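You operate a simulated robot arm through the tools that you are given. There is no shell and no other tool.

Carry out the task below with a simulated two-armed robot. There is one attempt and no reset: what you move stays moved.

## Task
Switch the keyboard on, set BASS, one octave down, volume mid, and try the yellow dot key once.
Fine: the keyboard stays on.

The check looks at the end state, three seconds after you hand in, the way a careful person would. Anything else that was tipped, shoved, dropped, spilled or broken makes it a failure.

## Robot
Two 7-joint arms with two-finger grippers on one trunk that stands fixed in place. Base frame: the origin is at the foot of the trunk, x ahead of it, y to its left, z up; the work surface is at about z = 0.74. Units: m, rad, N and s.
The left shoulder is at [0.05, 0.158, 1.08], the right one opposite. With the tool pointing down near the work surface each hand reaches from about 0.28 to 0.74 m from the base axis, measured 20 degrees to its own side. Payload 2.45 kg a hand.
Tool frame (each hand has its own): the origin (TCP) lies between the finger pads and is the grasp point; the fingertips stand 0.026 m ahead of it; z points along the fingers, y is the line along which they close. The gripper opens to 0.096 m; its body begins 0.069 m behind the TCP.
Orientation is told as [roll, pitch, yaw] about the base's x, y, z axes, in that order, counted from this pose: with the fingers straight down and closing along the base's y, the tool's x points along the base's -x, its y along +y and its z along -z.

## Interface
- The arms move only by the tool drive_tool. It takes "left_commands", "right_commands" or both (then of equal length, played together; a hand with none holds still); each is a list that holds one entry, the list of rows, each a list of 7 numbers: the shift along the tool's x, y, z in units of 400 mm (1.0 is 400 mm), then the turn, a rotation vector about the tool's x, y, z in units of 45 degrees (1.0 is 45 degrees), then the closure, from 0 (fully open) to 1 (shut). In form: [[[dx, dy, dz, wx, wy, wz, claw], ...]]. A call has 1 to 20 rows; each row is the pose to reach, as a shift and turn from the pose commanded when the call began, along the tool's axes at that moment. A call with a number of a shift or a turn outside -1 to 1 is refused whole. Each row takes 0.2 s and may step no farther than 0.05 m and 0.15 rad from the row before; otherwise, or with a gripper value out of range, the whole call is refused. Where a pose cannot be reached the arm comes as near as it can. A force on the tool above 40 N (or 10 N above the force at the start of the call, whichever is more), or a blocked arm, ends the call early, and 0.2 s more pass. Each finger travels about 0.1199 m/s and halts on what it meets, pressing with about 34 N; the grip force reading is that of the motor and also rises with nothing between the fingers. The clock runs only during rows and for 0.2 s after the last one: add rows that repeat a pose to give the fingers time. It gives the time, the measured TCP pose, the force on the tool (base axes), the opening and the grip force at its end, in the units of the frame above (readings bear some noise), with the torque about the TCP (base axes, N m) and any sound that the robot's microphone picked up, and new pictures: "show" is both (left out), scene, wrist or none (wrist: the cameras of the hands that moved).
- Cameras (640 x 400 px; columns grow to the right, rows downward): "scene" is now at [0.1263, -0.0521, 1.5511]; the picture's right is [-0.62, -0.79, -0.00], its down [-0.62, 0.49, -0.62] and it looks along [0.49, -0.38, -0.79] (base axes); focal length 332 px, centre (320, 200). "left" rides on the left gripper at [0.082, -0.003, -0.098] in its tool frame; the picture's right is [0.04, 1.00, 0.00], its down [-0.73, 0.03, -0.68] and it looks along [-0.68, 0.03, 0.73] (tool axes); focal length 256 px, centre (320, 200). "right" rides on the right gripper at [0.082, 0.003, -0.098] in its tool frame; the picture's right is [-0.04, 1.00, 0.00], its down [-0.73, -0.03, -0.68] and it looks along [-0.68, -0.03, 0.73] (tool axes); focal length 256 px, centre (320, 200). There is no depth. A picture from a camera that has moved, and an enlarged one, comes with that camera's place and axes in the base frame and with its lens.
- move_column(by): moves the trunk up (or, below 0, down) by that many m; the arms and the scene camera ride with it, the base frame stays. It gives what a move gives, with no picture.
- turn_head(pan, tilt): turns the head with the scene camera to pan (to the left, within 2.094 rad either way) and tilt (down, from -0.506 to 1.204), counted from straight ahead of the robot (the tilt from the chest, where the trunk bows). It gives what a move gives, and a new picture of the scene camera.
- enlarge(camera, box): a new picture of the part [left, top, right, bottom] of that camera's present view, enlarged. It takes no simulated time.
- hand_in(): hands the job in; it is judged then, once.

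Places have to be worked out from the pictures, the camera data and where the tool is seen. Open the grippers and draw the arms clear of the work before you hand the job in, unless the task says otherwise.

The tools are called as a command line: name --argument value ..., lists and objects as JSON in quotes. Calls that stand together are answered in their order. drive_tool: Moves the arms, as the interface text tells. Its arguments: {"type":"object","properties":{"left_commands":{"type":"array"},"right_commands":{"type":"array"},"show":{"type":"string","enum":["both","scene","wrist","none"]}},"required":[]} The other tools are called the same way: move_column (by) moves the trunk up or down; turn_head (pan, tilt) turns the head that bears the scene camera; enlarge (camera, box) takes an enlarged picture of a part of a camera's view; hand_in () hands the job in.

At the start:

```text
time_s: 0.0
left_eef_pos: [0.4479, -0.0669, 1.1636]
left_tool_rot: [0.002, 0.0, -0.001]
left_ft_force: [-0.5, -0.1, -0.6]
left_torque: [-0.03, -0.01, 0.01]
left_width: 0.0961
left_grip_force: 0.1
right_eef_pos: [0.3114, -0.4042, 1.0986]
right_tool_rot: [0.0, 0.0, 0.001]
right_ft_force: [0.0, -0.6, 0.3]
right_torque: [0.0, 0.03, 0.02]
right_width: 0.0959
right_grip_force: 0.0
trunk travel left (down, up): [-0.25, 0.317]
head pan, tilt (commanded): [-0.668, 0.899]
```

scene: 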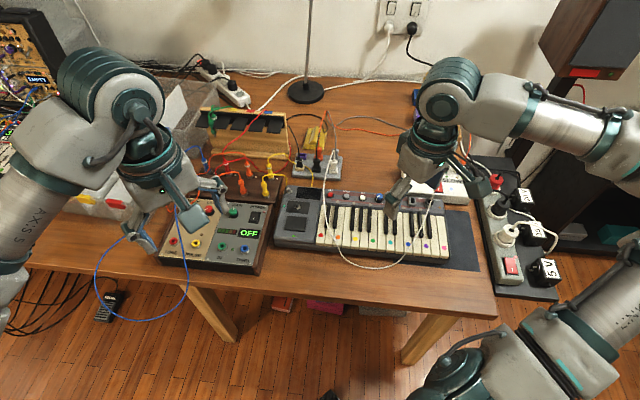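
right: 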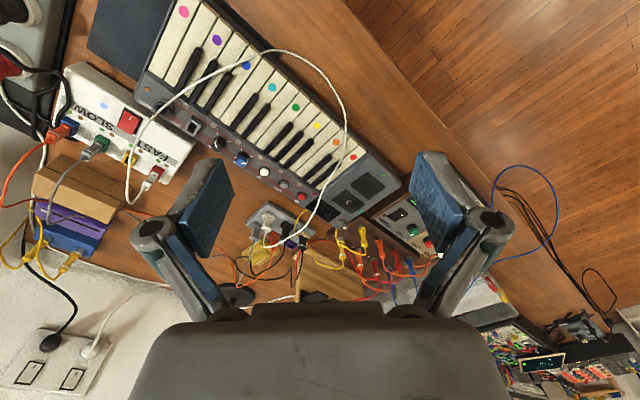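
left: 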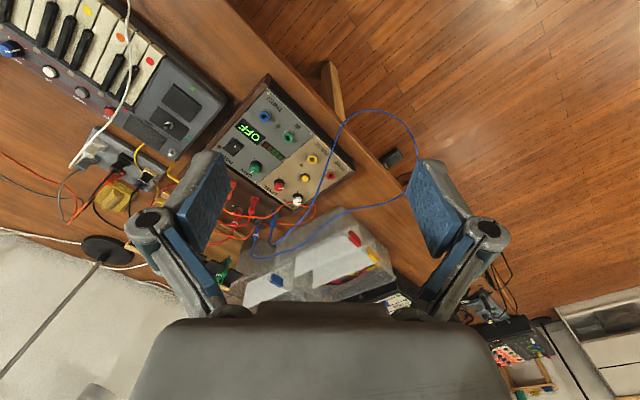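

The pictures show a keyboard on the table, with a knob panel along its back. I'll enlarge the views of it before moving anything.

enlarge --camera "scene" --box '[260, 160, 500, 310]'

enlarge --camera "right" --box '[60, 0, 420, 225]'

enlarge --camera "left" --box '[0, 0, 240, 150]'

```text
2.67 times, centred on (380, 235) of scene
camera zoom: at [0.1263, -0.0521, 1.5511], right [-0.62, -0.79, 0.0], down [-0.62, 0.49, -0.62], along [0.49, -0.38, -0.79], focal length 886 px, centre (160, 107)
```

zoom: 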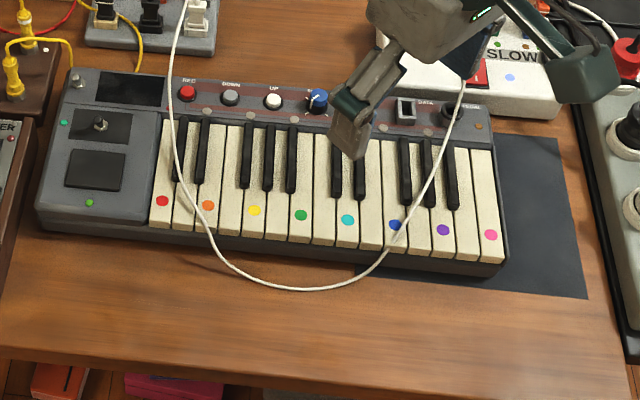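

```text
1.78 times, centred on (240, 112) of right
camera zoom: at [0.2296, -0.4008, 1.1975], right [0.04, 1.0, 0.0], down [0.73, -0.03, 0.68], along [0.68, -0.03, -0.73], focal length 455 px, centre (462, 356)
```

zoom: 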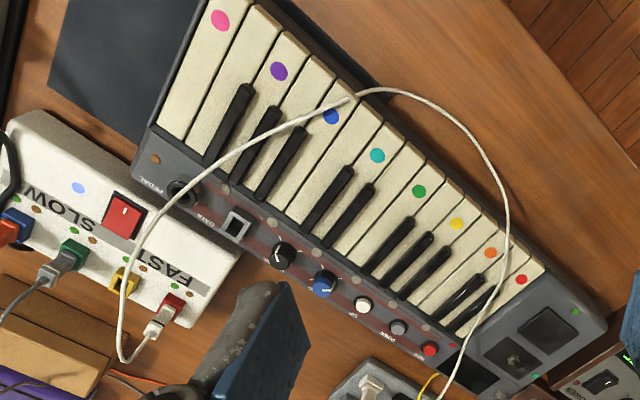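

```text
2.67 times, centred on (120, 75) of left
camera zoom: at [0.3678, -0.0703, 1.2631], right [-0.04, 1.0, 0.0], down [0.73, 0.03, 0.68], along [0.68, 0.03, -0.73], focal length 683 px, centre (853, 533)
```

zoom: 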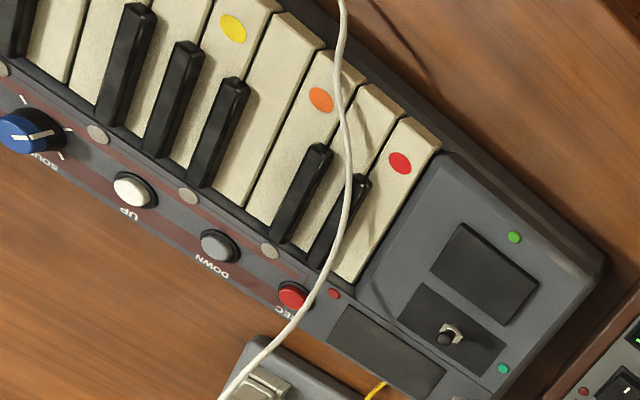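

The right hand hides part of the keyboard's controls. I'll move it to the right and up to clear the scene view, then look again.

drive_tool --right_commands '[[[0.0, -0.1, -0.03, 0, 0, 0, 0], [0.0, -0.2, -0.06, 0, 0, 0, 0], [0.0, -0.3, -0.09, 0, 0, 0, 0], [0.0, -0.4, -0.12, 0, 0, 0, 0], [0.0, -0.5, -0.15, 0, 0, 0, 0]]]'

```text
time_s: 1.2
left_eef_pos: [0.4447, -0.0644, 1.1661]
left_tool_rot: [0.0, -0.002, -0.001]
left_ft_force: [-0.5, -0.1, -1.0]
left_torque: [-0.01, 0.01, -0.03]
left_width: 0.0961
left_grip_force: 0.1
right_eef_pos: [0.3066, -0.6028, 1.1614]
right_tool_rot: [0.0, -0.002, -0.002]
right_ft_force: [0.3, -0.1, 0.3]
right_torque: [0.02, 0.0, 0.01]
right_width: 0.0962
right_grip_force: 0.0
trunk travel left (down, up): [-0.25, 0.317]
head pan, tilt (commanded): [-0.668, 0.899]
camera scene: at [0.1266, -0.0541, 1.551], right [-0.62, -0.79, 0.0], down [-0.62, 0.49, -0.62], along [0.49, -0.38, -0.79], focal length 332 px, centre (320, 200)
camera right: at [0.2264, -0.5985, 1.2592], right [0.04, 1.0, 0.0], down [0.73, -0.03, 0.68], along [0.68, -0.03, -0.73], focal length 256 px, centre (320, 200)
```

scene: 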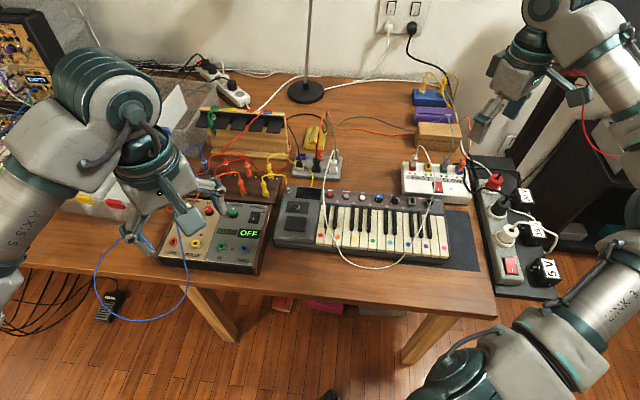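
right: 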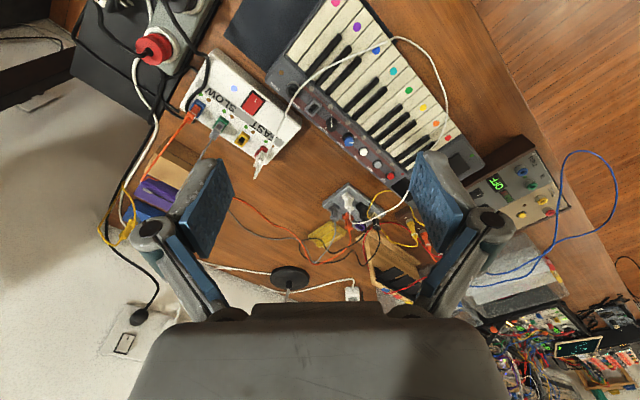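

The keyboard is now in full view. I'll enlarge it in sections to read the labels.

enlarge --camera "scene" --box '[270, 175, 366, 235]'

enlarge --camera "scene" --box '[330, 175, 458, 255]'

enlarge --camera "right" --box '[260, 50, 420, 150]'

enlarge --camera "scene" --box '[260, 130, 580, 330]'

```text
6.67 times, centred on (318, 205) of scene
camera zoom: at [0.1266, -0.0541, 1.551], right [-0.62, -0.79, 0.0], down [-0.62, 0.49, -0.62], along [0.49, -0.38, -0.79], focal length 2215 px, centre (333, 167)
```

zoom: 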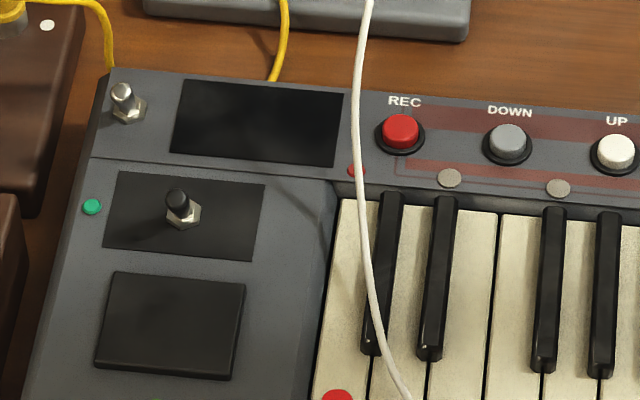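

```text
5.00 times, centred on (394, 215) of scene
camera zoom: at [0.1266, -0.0541, 1.551], right [-0.62, -0.79, 0.0], down [-0.62, 0.49, -0.62], along [0.49, -0.38, -0.79], focal length 1662 px, centre (-50, 125)
```

zoom: 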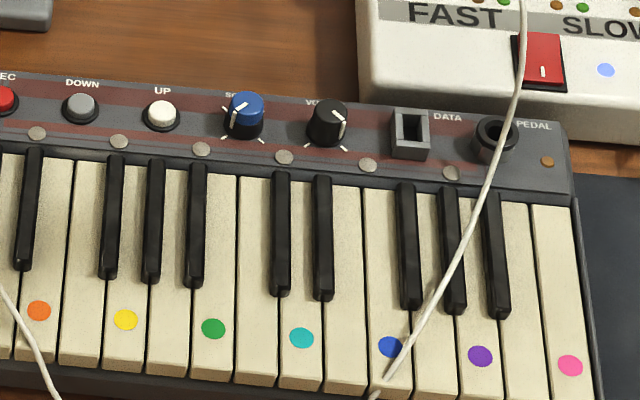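

```text
4.00 times, centred on (340, 100) of right
camera zoom: at [0.2264, -0.5985, 1.2592], right [0.04, 1.0, 0.0], down [0.73, -0.03, 0.68], along [0.68, -0.03, -0.73], focal length 1024 px, centre (240, 600)
```

zoom: 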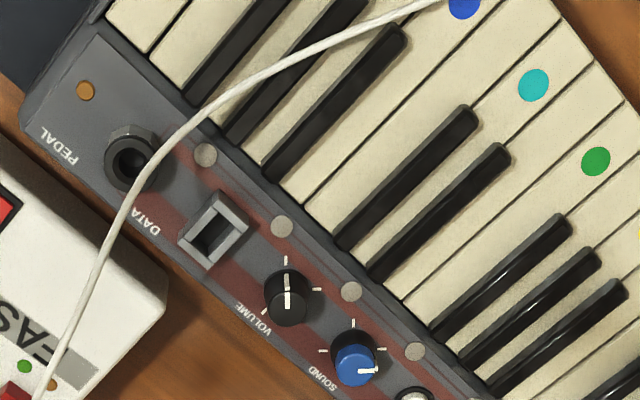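

```text
2.00 times, centred on (420, 230) of scene
camera zoom: at [0.1266, -0.0541, 1.551], right [-0.62, -0.79, 0.0], down [-0.62, 0.49, -0.62], along [0.49, -0.38, -0.79], focal length 665 px, centre (120, 140)
```

zoom: 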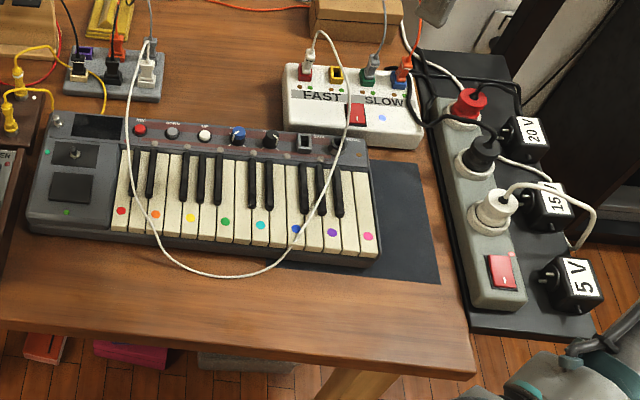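

I can read SOUND (blue) and VOLUME (black), and there are two toggles at the left end. I'll zoom in further on each control, since enlarging costs no time.

enlarge --camera "scene" --box '[370, 188, 406, 210]'

enlarge --camera "scene" --box '[276, 180, 324, 210]'

enlarge --camera "right" --box '[312, 110, 376, 150]'

enlarge --camera "left" --box '[0, 20, 120, 95]'

enlarge --camera "left" --box '[110, 70, 238, 150]'

```text
16.00 times, centred on (388, 199) of scene
camera zoom: at [0.1266, -0.0541, 1.551], right [-0.62, -0.79, 0.0], down [-0.62, 0.49, -0.62], along [0.49, -0.38, -0.79], focal length 5317 px, centre (-768, 216)
```

zoom: 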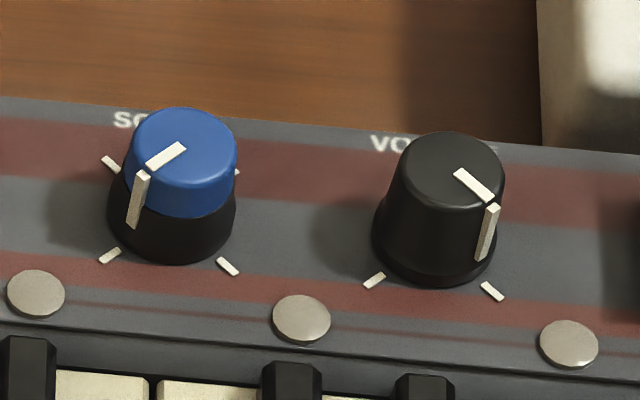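

```text
13.33 times, centred on (300, 195) of scene
camera zoom: at [0.1266, -0.0541, 1.551], right [-0.62, -0.79, 0.0], down [-0.62, 0.49, -0.62], along [0.49, -0.38, -0.79], focal length 4431 px, centre (587, 267)
```

zoom: 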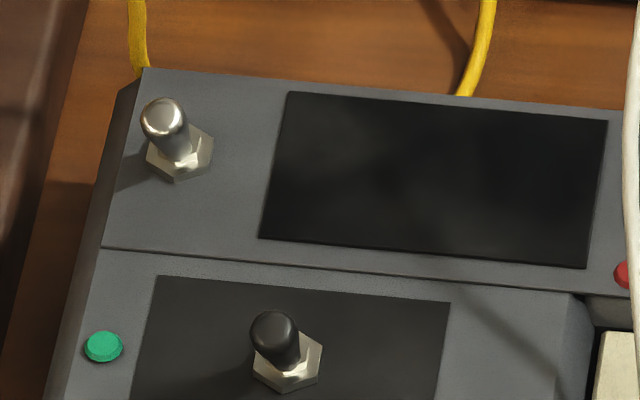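

```text
10.00 times, centred on (344, 130) of right
camera zoom: at [0.2264, -0.5985, 1.2592], right [0.04, 1.0, 0.0], down [0.73, -0.03, 0.68], along [0.68, -0.03, -0.73], focal length 2560 px, centre (80, 900)
```

zoom: 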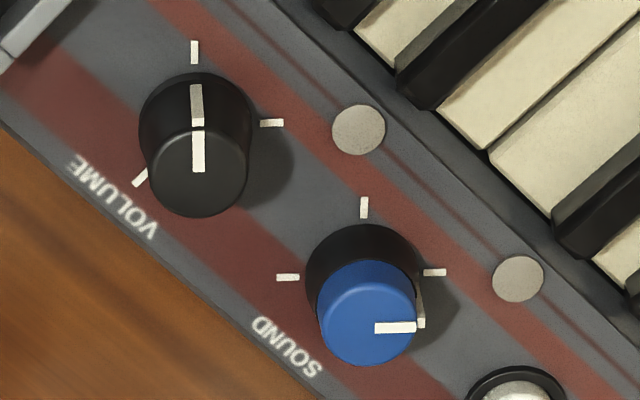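

```text
5.33 times, centred on (60, 58) of left
camera zoom: at [0.3651, -0.0685, 1.2644], right [-0.04, 1.0, 0.0], down [0.73, 0.03, 0.68], along [0.68, 0.03, -0.73], focal length 1365 px, centre (1707, 960)
```

zoom: 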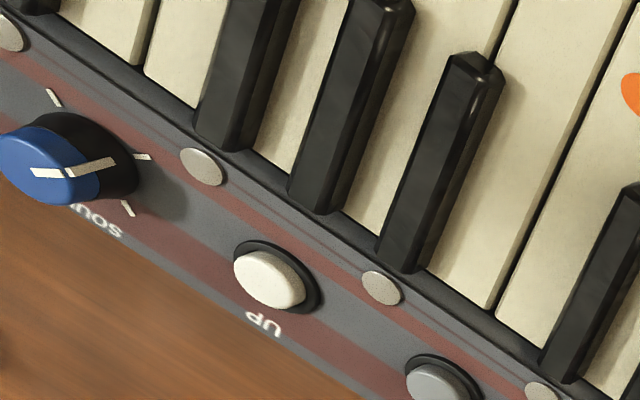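

```text
5.00 times, centred on (174, 110) of left
camera zoom: at [0.3651, -0.0685, 1.2644], right [-0.04, 1.0, 0.0], down [0.73, 0.03, 0.68], along [0.68, 0.03, -0.73], focal length 1280 px, centre (1050, 650)
```

zoom: 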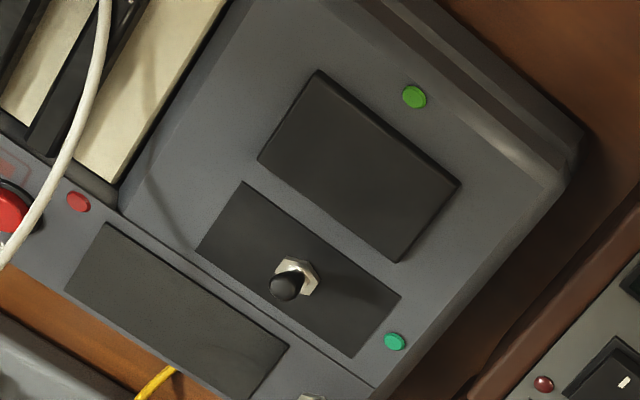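

The sound knob points at its front-left tick of four, and the volume knob points at its front-right (maximum) tick. Next I'll look closer at both toggles from the left camera, and at what feeds the keyboard.

enlarge --camera "left" --box '[130, 115, 210, 165]'

enlarge --camera "right" --box '[340, 110, 500, 210]'

enlarge --camera "scene" --box '[290, 140, 354, 180]'

enlarge --camera "scene" --box '[390, 140, 518, 220]'

```text
8.00 times, centred on (170, 140) of left
camera zoom: at [0.3651, -0.0685, 1.2644], right [-0.04, 1.0, 0.0], down [0.73, 0.03, 0.68], along [0.68, 0.03, -0.73], focal length 2048 px, centre (1520, 680)
```

zoom: 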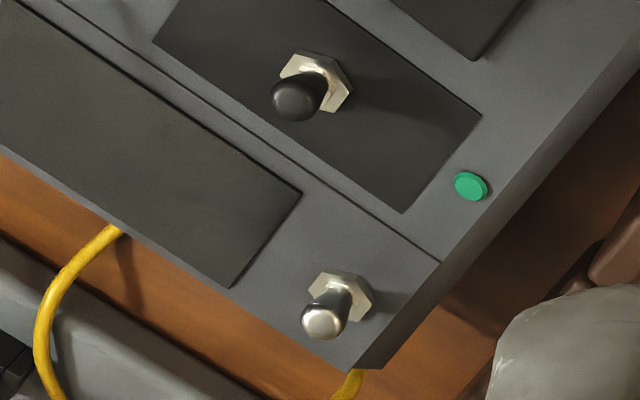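

```text
4.00 times, centred on (420, 160) of right
camera zoom: at [0.2264, -0.5985, 1.2592], right [0.04, 1.0, 0.0], down [0.73, -0.03, 0.68], along [0.68, -0.03, -0.73], focal length 1024 px, centre (-80, 360)
```

zoom: 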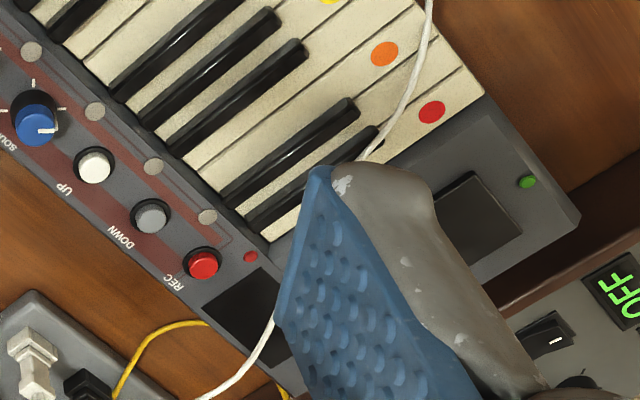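

```text
10.00 times, centred on (322, 160) of scene
camera zoom: at [0.1266, -0.0541, 1.551], right [-0.62, -0.79, 0.0], down [-0.62, 0.49, -0.62], along [0.49, -0.38, -0.79], focal length 3323 px, centre (300, 600)
```

zoom: 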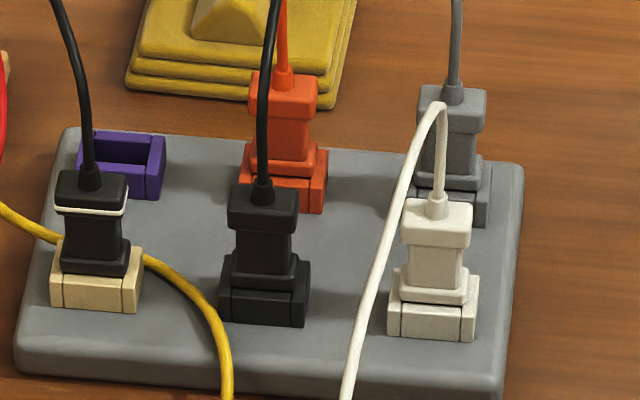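

```text
5.00 times, centred on (454, 180) of scene
camera zoom: at [0.1266, -0.0541, 1.551], right [-0.62, -0.79, 0.0], down [-0.62, 0.49, -0.62], along [0.49, -0.38, -0.79], focal length 1662 px, centre (-350, 300)
```

zoom: 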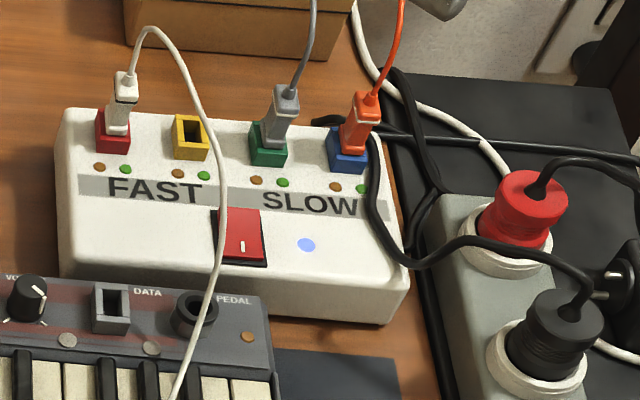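

The keyboard is dark (off), and a white cable arches over its left keys and the panel by REC, so I'll keep clear of that. I'll close the right gripper in free air to learn the fingertip size before pressing anything.

drive_tool --right_commands '[[[0, 0, 0, 0, 0, 0, 1], [0, 0, 0, 0, 0, 0, 1], [0, 0, 0, 0, 0, 0, 1], [0, 0, 0, 0, 0, 0, 1]]]'

enlarge --camera "scene" --box '[450, 20, 610, 120]'

enlarge --camera "right" --box '[200, 100, 440, 250]'

```text
time_s: 2.2
left_eef_pos: [0.4456, -0.0637, 1.1665]
left_tool_rot: [-0.001, -0.001, 0.0]
left_ft_force: [0.5, 0.4, 0.6]
left_torque: [-0.01, 0.02, -0.02]
left_width: 0.096
left_grip_force: 0.0
right_eef_pos: [0.3082, -0.6008, 1.1609]
right_tool_rot: [-0.003, -0.001, 0.0]
right_ft_force: [-0.3, 0.1, -0.1]
right_torque: [-0.03, 0.0, 0.04]
right_width: 0.0
right_grip_force: 28.4
trunk travel left (down, up): [-0.25, 0.317]
head pan, tilt (commanded): [-0.668, 0.899]
camera scene: at [0.1263, -0.0532, 1.5511], right [-0.62, -0.79, 0.0], down [-0.62, 0.49, -0.62], along [0.49, -0.38, -0.79], focal length 332 px, centre (320, 200)
camera right: at [0.2263, -0.5975, 1.2595], right [0.04, 1.0, 0.0], down [0.73, -0.03, 0.68], along [0.68, -0.03, -0.73], focal length 256 px, centre (320, 200)
```

scene: 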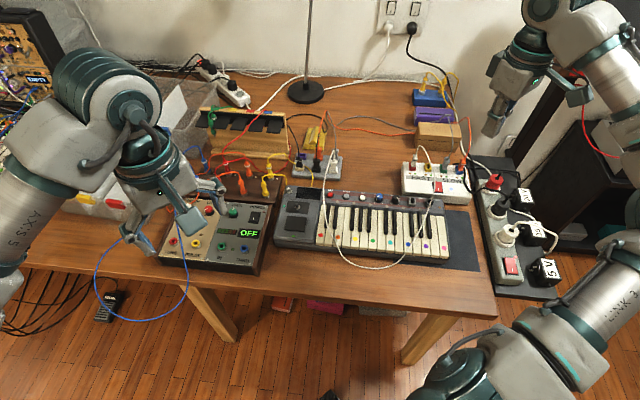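
right: 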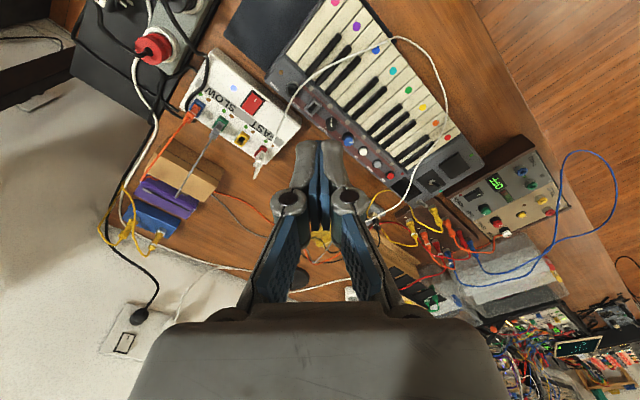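

```text
4.00 times, centred on (530, 70) of scene
camera zoom: at [0.1263, -0.0532, 1.5511], right [-0.62, -0.79, 0.0], down [-0.62, 0.49, -0.62], along [0.49, -0.38, -0.79], focal length 1329 px, centre (-520, 720)
```

zoom: 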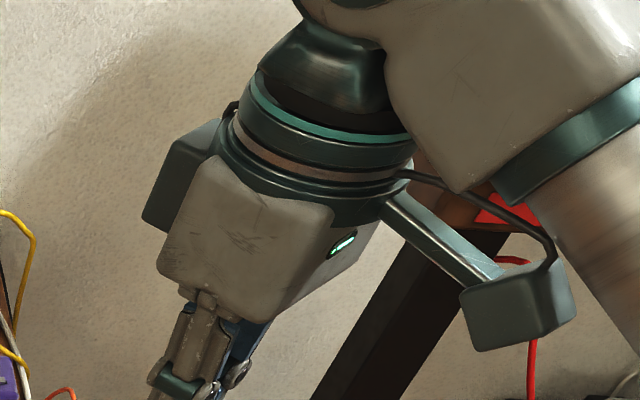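

```text
2.67 times, centred on (320, 175) of right
camera zoom: at [0.2263, -0.5975, 1.2595], right [0.04, 1.0, 0.0], down [0.73, -0.03, 0.68], along [0.68, -0.03, -0.73], focal length 683 px, centre (320, 267)
```

zoom: 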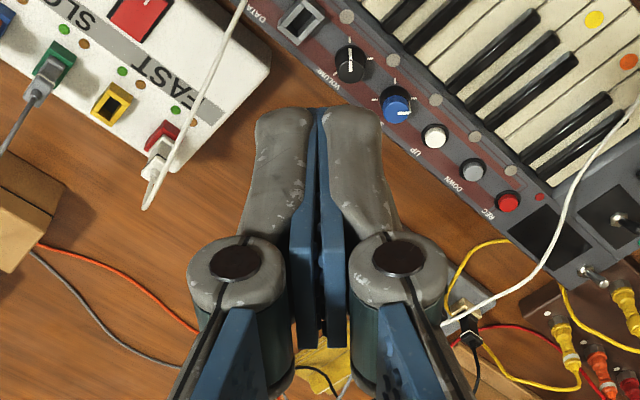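

Closed, the fingertips measure roughly 26 mm across the closing axis. I'll look at the left gripper's identical fingers in the scene view to find the pad width in the other direction.

enlarge --camera "scene" --box '[110, 160, 238, 240]'

enlarge --camera "left" --box '[120, 120, 520, 370]'

```text
5.00 times, centred on (174, 200) of scene
camera zoom: at [0.1263, -0.0532, 1.5511], right [-0.62, -0.79, 0.0], down [-0.62, 0.49, -0.62], along [0.49, -0.38, -0.79], focal length 1662 px, centre (1050, 200)
```

zoom: 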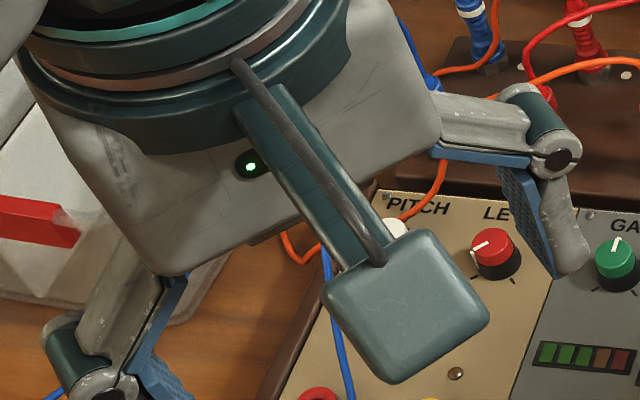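

```text
1.60 times, centred on (320, 245) of left
camera zoom: at [0.3649, -0.0681, 1.2645], right [-0.04, 1.0, 0.0], down [0.73, 0.03, 0.68], along [0.68, 0.03, -0.73], focal length 410 px, centre (320, 128)
```

zoom: 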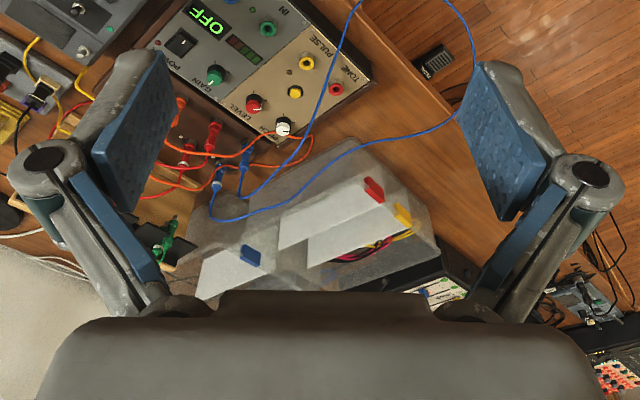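

The pads are about 24 mm wide and each finger is about 13 mm thick. I'll now move the closed right hand high over the keyboard's left end, at z about 1.02. I'll yaw it -45° to match the keyboard, so the wrist camera can look at the toggles.

drive_tool --right_commands '[[[-0.075, 0.055, 0.035, 0, 0, 0.1, 1], [-0.15, 0.11, 0.07, 0, 0, 0.2, 1], [-0.225, 0.165, 0.105, 0, 0, 0.3, 1], [-0.3, 0.22, 0.14, 0, 0, 0.4, 1], [-0.375, 0.275, 0.175, 0, 0, 0.5, 1], [-0.45, 0.33, 0.21, 0, 0, 0.6, 1], [-0.525, 0.385, 0.245, 0, 0, 0.7, 1], [-0.6, 0.44, 0.28, 0, 0, 0.8, 1], [-0.675, 0.495, 0.315, 0, 0, 0.9, 1], [-0.75, 0.55, 0.35, 0, 0, 1.0, 1]]]'

```text
time_s: 4.4
left_eef_pos: [0.4468, -0.0633, 1.1651]
left_tool_rot: [-0.002, 0.001, -0.002]
left_ft_force: [-0.2, 0.1, 0.3]
left_torque: [0.01, 0.04, -0.01]
left_width: 0.096
left_grip_force: 0.0
right_eef_pos: [0.6089, -0.3821, 1.0184]
right_tool_rot: [0.001, -0.001, -0.789]
right_ft_force: [1.5, 0.0, 0.6]
right_torque: [-0.06, 0.05, 0.02]
right_width: 0.0
right_grip_force: 28.9
trunk travel left (down, up): [-0.25, 0.317]
head pan, tilt (commanded): [-0.668, 0.899]
camera scene: at [0.1312, -0.0499, 1.5507], right [-0.62, -0.78, 0.0], down [-0.62, 0.49, -0.62], along [0.48, -0.38, -0.79], focal length 332 px, centre (320, 200)
camera right: at [0.554, -0.3208, 1.1172], right [0.74, 0.68, 0.0], down [0.5, -0.54, 0.68], along [0.46, -0.5, -0.73], focal length 256 px, centre (320, 200)
```

scene: 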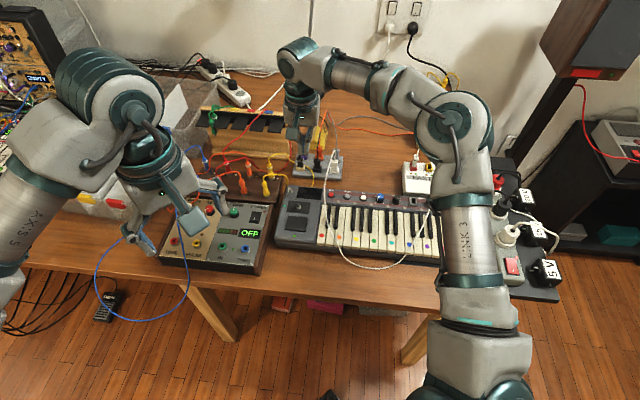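
right: 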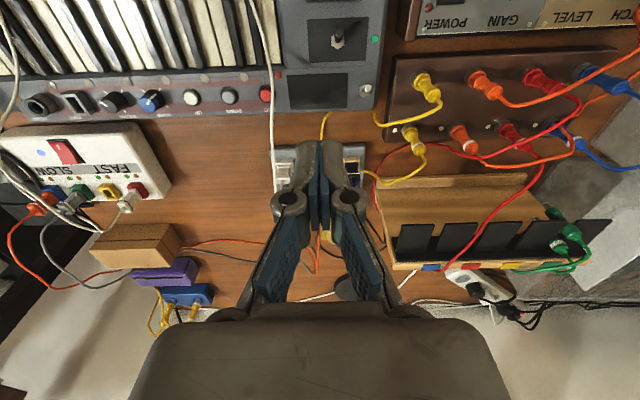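

The keyboard's left end is at the top of the right wrist view, nearly square to the tool. I'll zoom in on the toggles and display.

enlarge --camera "right" --box '[260, 0, 420, 100]'

enlarge --camera "right" --box '[330, 70, 394, 110]'

enlarge --camera "scene" --box '[272, 175, 336, 215]'

```text
4.00 times, centred on (340, 50) of right
camera zoom: at [0.554, -0.3208, 1.1172], right [0.74, 0.68, 0.0], down [0.5, -0.54, 0.68], along [0.46, -0.5, -0.73], focal length 1024 px, centre (240, 800)
```

zoom: 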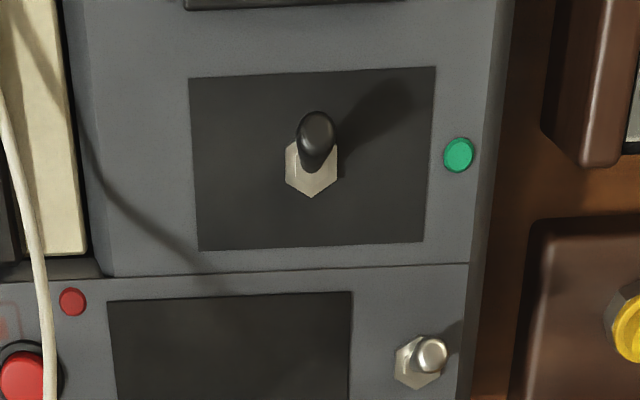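

```text
10.00 times, centred on (362, 90) of right
camera zoom: at [0.554, -0.3208, 1.1172], right [0.74, 0.68, 0.0], down [0.5, -0.54, 0.68], along [0.46, -0.5, -0.73], focal length 2560 px, centre (-100, 1300)
```

zoom: 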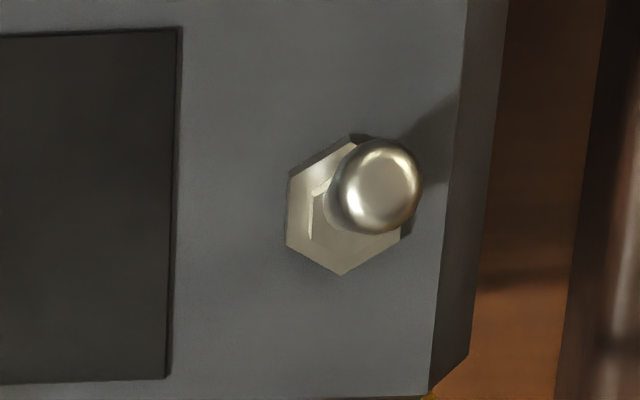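

```text
10.00 times, centred on (304, 195) of scene
camera zoom: at [0.1312, -0.0499, 1.5507], right [-0.62, -0.78, 0.0], down [-0.62, 0.49, -0.62], along [0.48, -0.38, -0.79], focal length 3323 px, centre (480, 250)
```

zoom: 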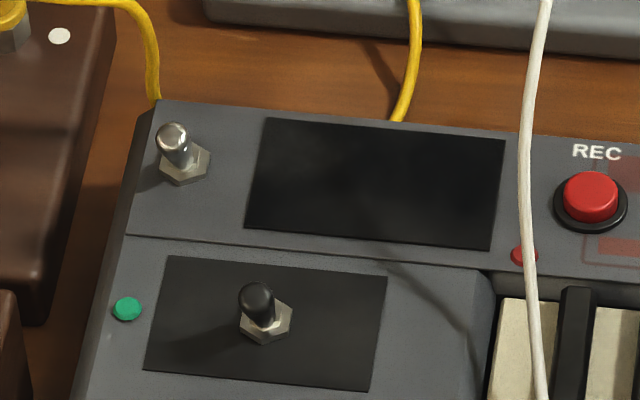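

Both toggles lean about 27° toward the player; the silver one by the display is the likely power switch, with its tip near (0.668, -0.363, 0.812). Before reaching down there I'll check how tall the neighbouring plugs on the brown box are.

enlarge --camera "scene" --box '[190, 140, 318, 220]'

enlarge --camera "right" --box '[340, 40, 500, 140]'

enlarge --camera "left" --box '[100, 100, 260, 200]'

```text
5.00 times, centred on (254, 180) of scene
camera zoom: at [0.1312, -0.0499, 1.5507], right [-0.62, -0.78, 0.0], down [-0.62, 0.49, -0.62], along [0.48, -0.38, -0.79], focal length 1662 px, centre (650, 300)
```

zoom: 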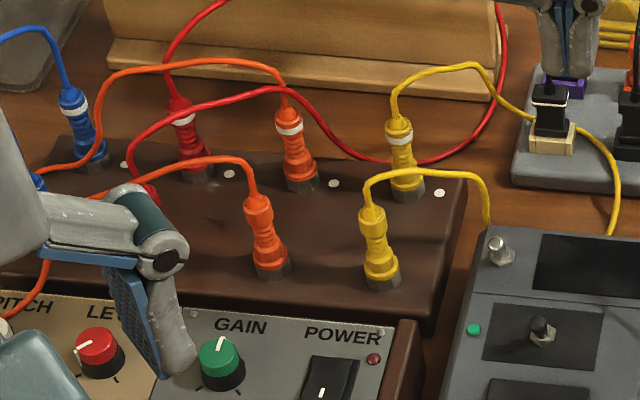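

```text
4.00 times, centred on (420, 90) of right
camera zoom: at [0.554, -0.3208, 1.1172], right [0.74, 0.68, 0.0], down [0.5, -0.54, 0.68], along [0.46, -0.5, -0.73], focal length 1024 px, centre (-80, 640)
```

zoom: 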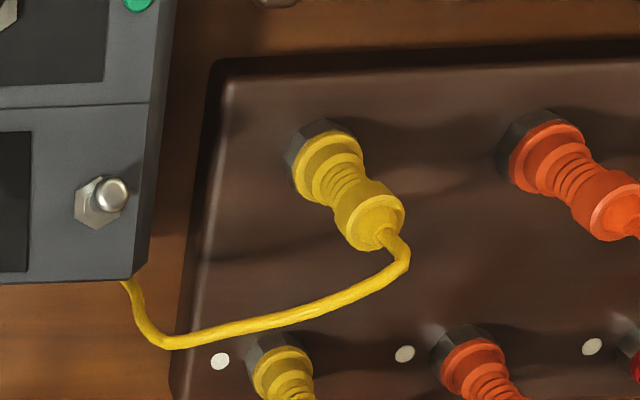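

```text
4.00 times, centred on (180, 150) of left
camera zoom: at [0.3669, -0.0669, 1.2638], right [-0.04, 1.0, 0.0], down [0.73, 0.03, 0.68], along [0.68, 0.03, -0.73], focal length 1024 px, centre (880, 400)
```

zoom: 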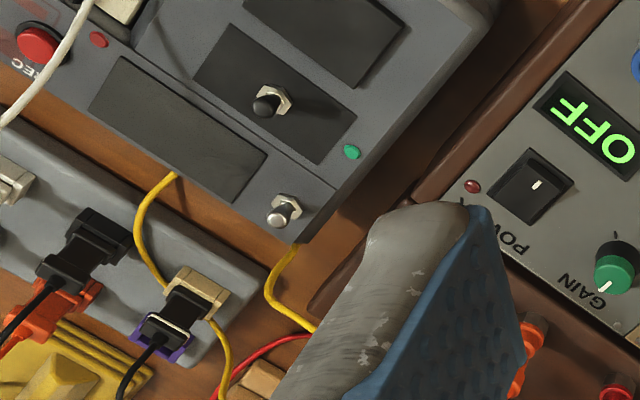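

The yellow plugs top out near z 0.84 and sit about 5–6 cm left of the toggle, so a vertical closed gripper should clear them. I'll lower to z about 0.90, just in front (player side) of the silver lever.

drive_tool --right_commands '[[[0, 0.0276, 0.059, 0, 0, 0, 1], [0, 0.0552, 0.118, 0, 0, 0, 1], [0, 0.0828, 0.177, 0, 0, 0, 1], [0, 0.1104, 0.236, 0, 0, 0, 1], [0, 0.138, 0.295, 0, 0, 0, 1]]]'

enlarge --camera "right" --box '[240, 60, 400, 160]'

enlarge --camera "scene" --box '[260, 140, 356, 200]'

```text
time_s: 5.6
left_eef_pos: [0.4467, -0.0648, 1.1653]
left_tool_rot: [0.001, 0.002, 0.0]
left_ft_force: [1.0, 0.0, 0.0]
left_torque: [-0.01, -0.01, -0.01]
left_width: 0.0961
left_grip_force: 0.0
right_eef_pos: [0.6498, -0.3435, 0.9018]
right_tool_rot: [0.0, -0.001, -0.788]
right_ft_force: [-0.4, 0.3, 0.7]
right_torque: [0.02, 0.05, 0.04]
right_width: 0.0001
right_grip_force: 28.2
trunk travel left (down, up): [-0.25, 0.317]
head pan, tilt (commanded): [-0.668, 0.899]
camera scene: at [0.1303, -0.0513, 1.5508], right [-0.62, -0.79, 0.0], down [-0.62, 0.49, -0.62], along [0.48, -0.38, -0.79], focal length 332 px, centre (320, 200)
camera right: at [0.5944, -0.2842, 1.0005], right [0.74, 0.68, 0.0], down [0.5, -0.54, 0.68], along [0.46, -0.5, -0.73], focal length 256 px, centre (320, 200)
```

scene: 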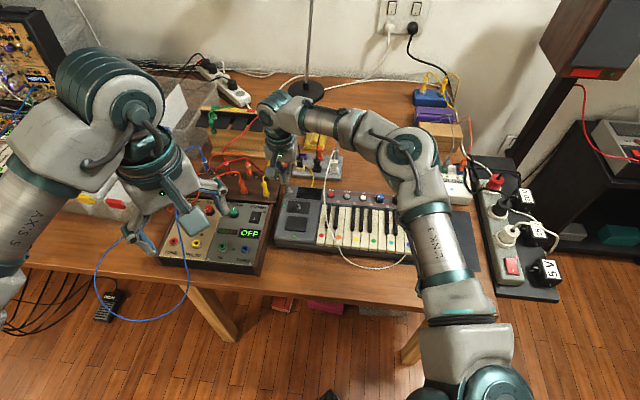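
right: 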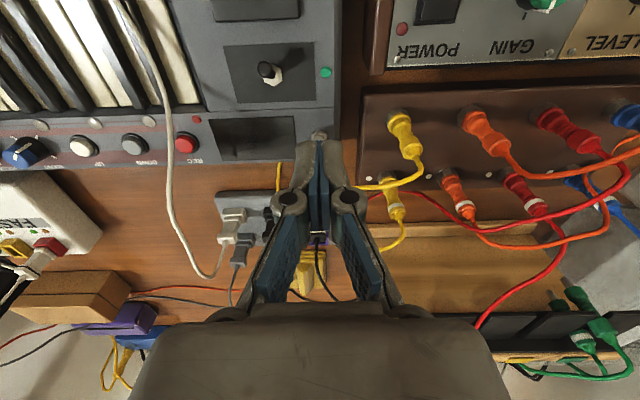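

```text
4.00 times, centred on (320, 110) of right
camera zoom: at [0.5944, -0.2842, 1.0005], right [0.74, 0.68, 0.0], down [0.5, -0.54, 0.68], along [0.46, -0.5, -0.73], focal length 1024 px, centre (320, 560)
```

zoom: 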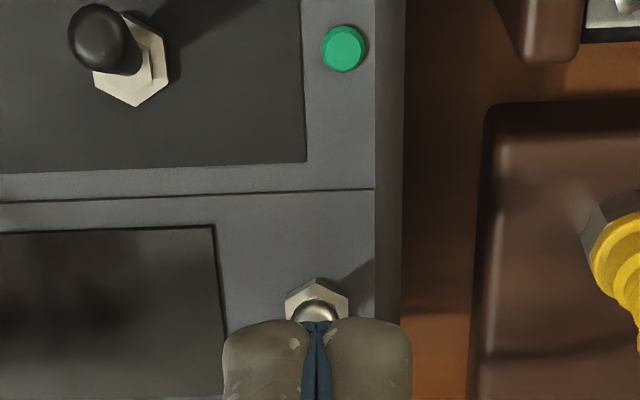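

```text
6.67 times, centred on (308, 170) of scene
camera zoom: at [0.1303, -0.0513, 1.5508], right [-0.62, -0.79, 0.0], down [-0.62, 0.49, -0.62], along [0.48, -0.38, -0.79], focal length 2215 px, centre (400, 400)
```

zoom: 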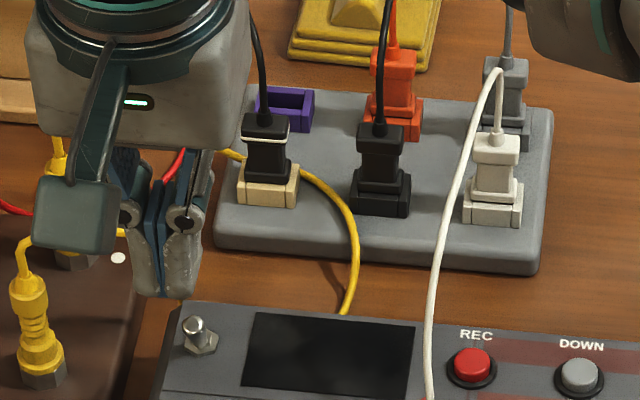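

The finger is laterally in line with the silver lever and about 9 mm in front of it. I'll lower so the fingertip is at about z 0.800, still above the panel, and check.

drive_tool --right_commands '[[[0, -0.004, 0.06, 0, 0, 0, 1], [0, -0.006, 0.12, 0, 0, 0, 1], [0, -0.006, 0.165, 0, 0, 0, 1], [0, -0.006, 0.188, 0, 0, 0, 1]]]'

enlarge --camera "scene" --box '[260, 160, 324, 200]'

enlarge --camera "right" --box '[240, 60, 400, 160]'

enlarge --camera "left" --box '[130, 100, 226, 160]'

```text
time_s: 6.6
left_eef_pos: [0.4453, -0.0649, 1.1669]
left_tool_rot: [0.0, -0.002, 0.0]
left_ft_force: [-0.7, 0.5, -0.4]
left_torque: [0.02, 0.02, -0.02]
left_width: 0.0959
left_grip_force: 0.1
right_eef_pos: [0.635, -0.3461, 0.8308]
right_tool_rot: [0.002, -0.002, -0.785]
right_ft_force: [-0.6, -0.2, 0.5]
right_torque: [0.03, -0.02, 0.02]
right_width: 0.0
right_grip_force: 29.0
right hand out of reach, approached as far as the arm can: row 3, 4
trunk travel left (down, up): [-0.25, 0.317]
head pan, tilt (commanded): [-0.668, 0.899]
camera scene: at [0.1294, -0.0512, 1.5509], right [-0.62, -0.79, 0.0], down [-0.62, 0.49, -0.62], along [0.48, -0.38, -0.79], focal length 332 px, centre (320, 200)
camera right: at [0.5809, -0.286, 0.9287], right [0.73, 0.68, 0.0], down [0.5, -0.54, 0.68], along [0.46, -0.5, -0.73], focal length 256 px, centre (320, 200)
```

scene: 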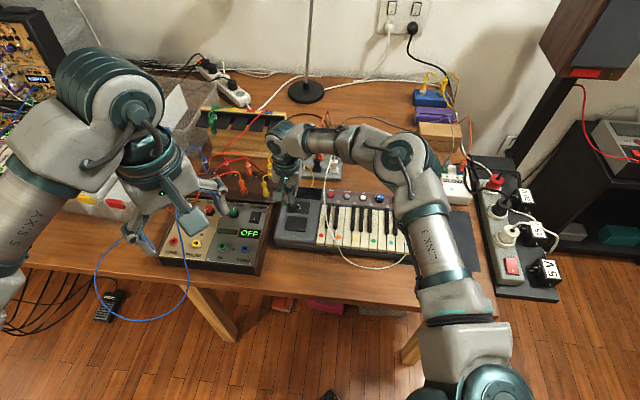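
right: 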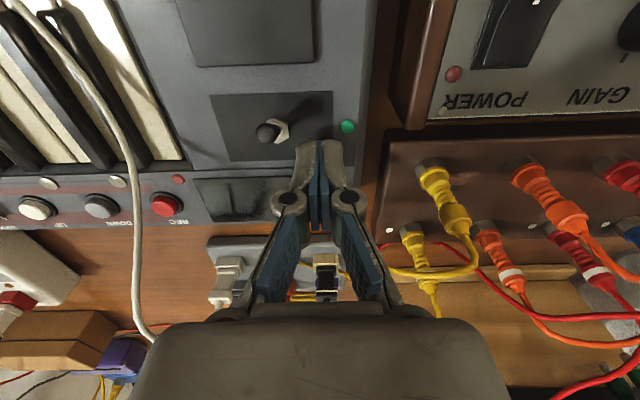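

```text
10.00 times, centred on (292, 180) of scene
camera zoom: at [0.1294, -0.0512, 1.5509], right [-0.62, -0.79, 0.0], down [-0.62, 0.49, -0.62], along [0.48, -0.38, -0.79], focal length 3323 px, centre (600, 400)
```

zoom: 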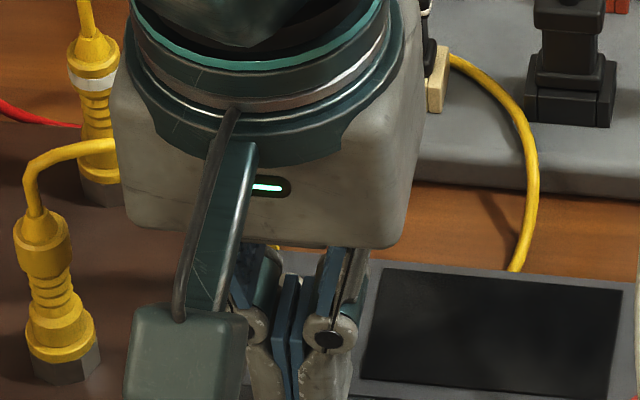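

```text
4.00 times, centred on (320, 110) of right
camera zoom: at [0.5809, -0.286, 0.9287], right [0.73, 0.68, 0.0], down [0.5, -0.54, 0.68], along [0.46, -0.5, -0.73], focal length 1024 px, centre (320, 560)
```

zoom: 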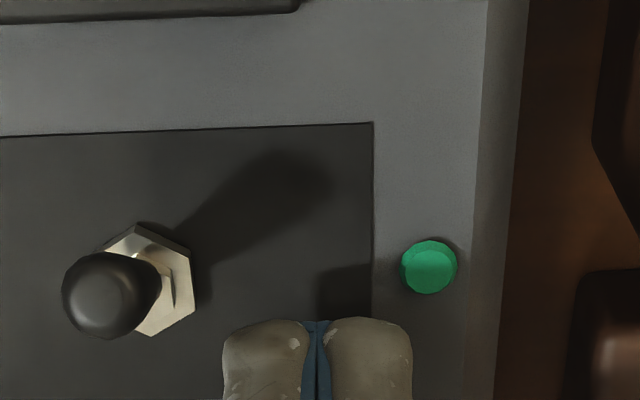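

```text
6.67 times, centred on (178, 130) of left
camera zoom: at [0.3653, -0.068, 1.2644], right [-0.04, 1.0, 0.0], down [0.73, 0.03, 0.68], along [0.68, 0.03, -0.73], focal length 1707 px, centre (1267, 667)
```

zoom: 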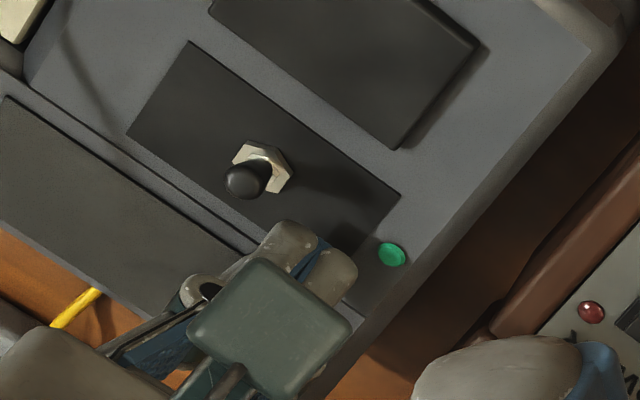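

A straight-down tool can't reach far enough; the arm stopped at (0.635, -0.346, 0.831) without touching anything. I'll raise the hand and tilt the fingers 25° outward to gain reach.

drive_tool --right_commands '[[[0, 0, -0.1, 0, 0, 0, 1], [0, 0, -0.2, 0, 0, 0, 1], [0, 0, -0.2, 0, -0.14, 0, 1], [0, 0, -0.2, 0, -0.28, 0, 1], [0, 0, -0.2, 0, -0.42, 0, 1], [0, 0, -0.2, 0, -0.556, 0, 1]]]'

enlarge --camera "right" --box '[220, 0, 420, 125]'

enlarge --camera "scene" --box '[260, 140, 356, 200]'

```text
time_s: 8.0
left_eef_pos: [0.4454, -0.0635, 1.1666]
left_tool_rot: [-0.001, -0.001, 0.001]
left_ft_force: [-0.4, -0.1, -0.1]
left_torque: [0.03, 0.01, 0.01]
left_width: 0.0959
left_grip_force: 0.0
right_eef_pos: [0.6363, -0.3481, 0.9118]
right_tool_rot: [0.0, -0.438, -0.784]
right_ft_force: [0.0, -0.3, 1.0]
right_torque: [0.01, -0.01, 0.03]
right_width: 0.0001
right_grip_force: 28.8
trunk travel left (down, up): [-0.25, 0.317]
head pan, tilt (commanded): [-0.668, 0.899]
camera scene: at [0.1285, -0.0507, 1.551], right [-0.62, -0.79, 0.0], down [-0.62, 0.49, -0.62], along [0.48, -0.38, -0.79], focal length 332 px, centre (320, 200)
camera right: at [0.5568, -0.2628, 0.9666], right [0.73, 0.68, 0.02], down [0.24, -0.29, 0.93], along [0.64, -0.67, -0.37], focal length 256 px, centre (320, 200)
```

scene: 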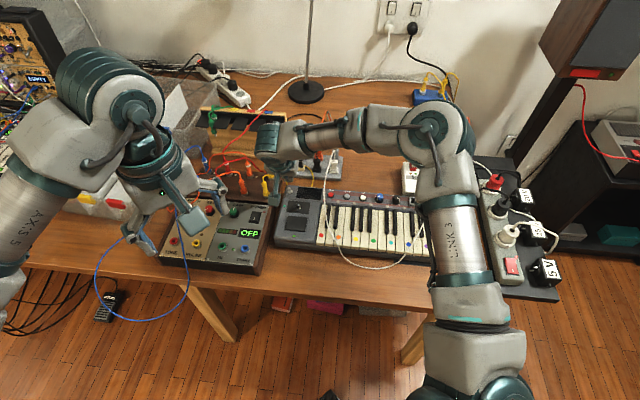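
right: 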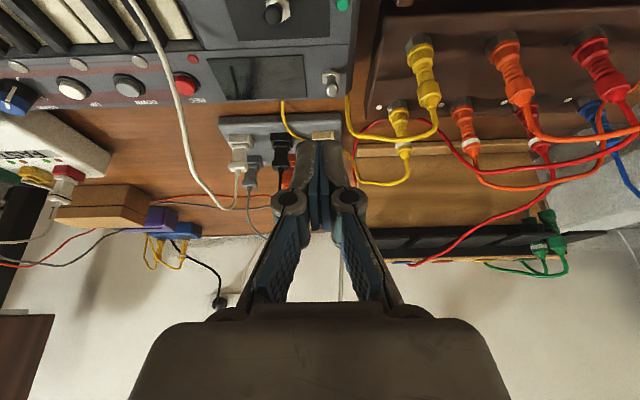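

```text
3.20 times, centred on (320, 62) of right
camera zoom: at [0.5568, -0.2628, 0.9666], right [0.73, 0.68, 0.02], down [0.24, -0.29, 0.93], along [0.64, -0.67, -0.37], focal length 819 px, centre (320, 640)
```

zoom: 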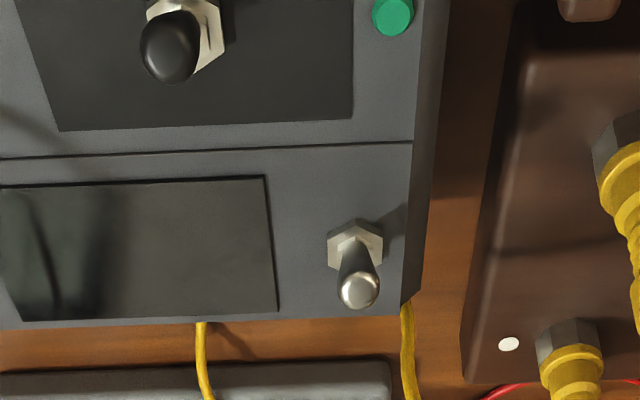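

```text
6.67 times, centred on (308, 170) of scene
camera zoom: at [0.1285, -0.0507, 1.551], right [-0.62, -0.79, 0.0], down [-0.62, 0.49, -0.62], along [0.48, -0.38, -0.79], focal length 2215 px, centre (400, 400)
```

zoom: 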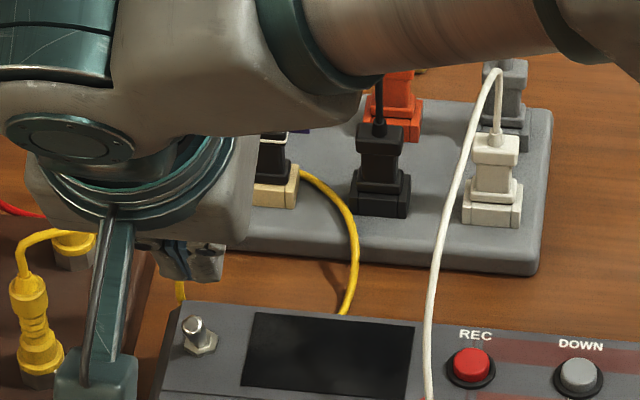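

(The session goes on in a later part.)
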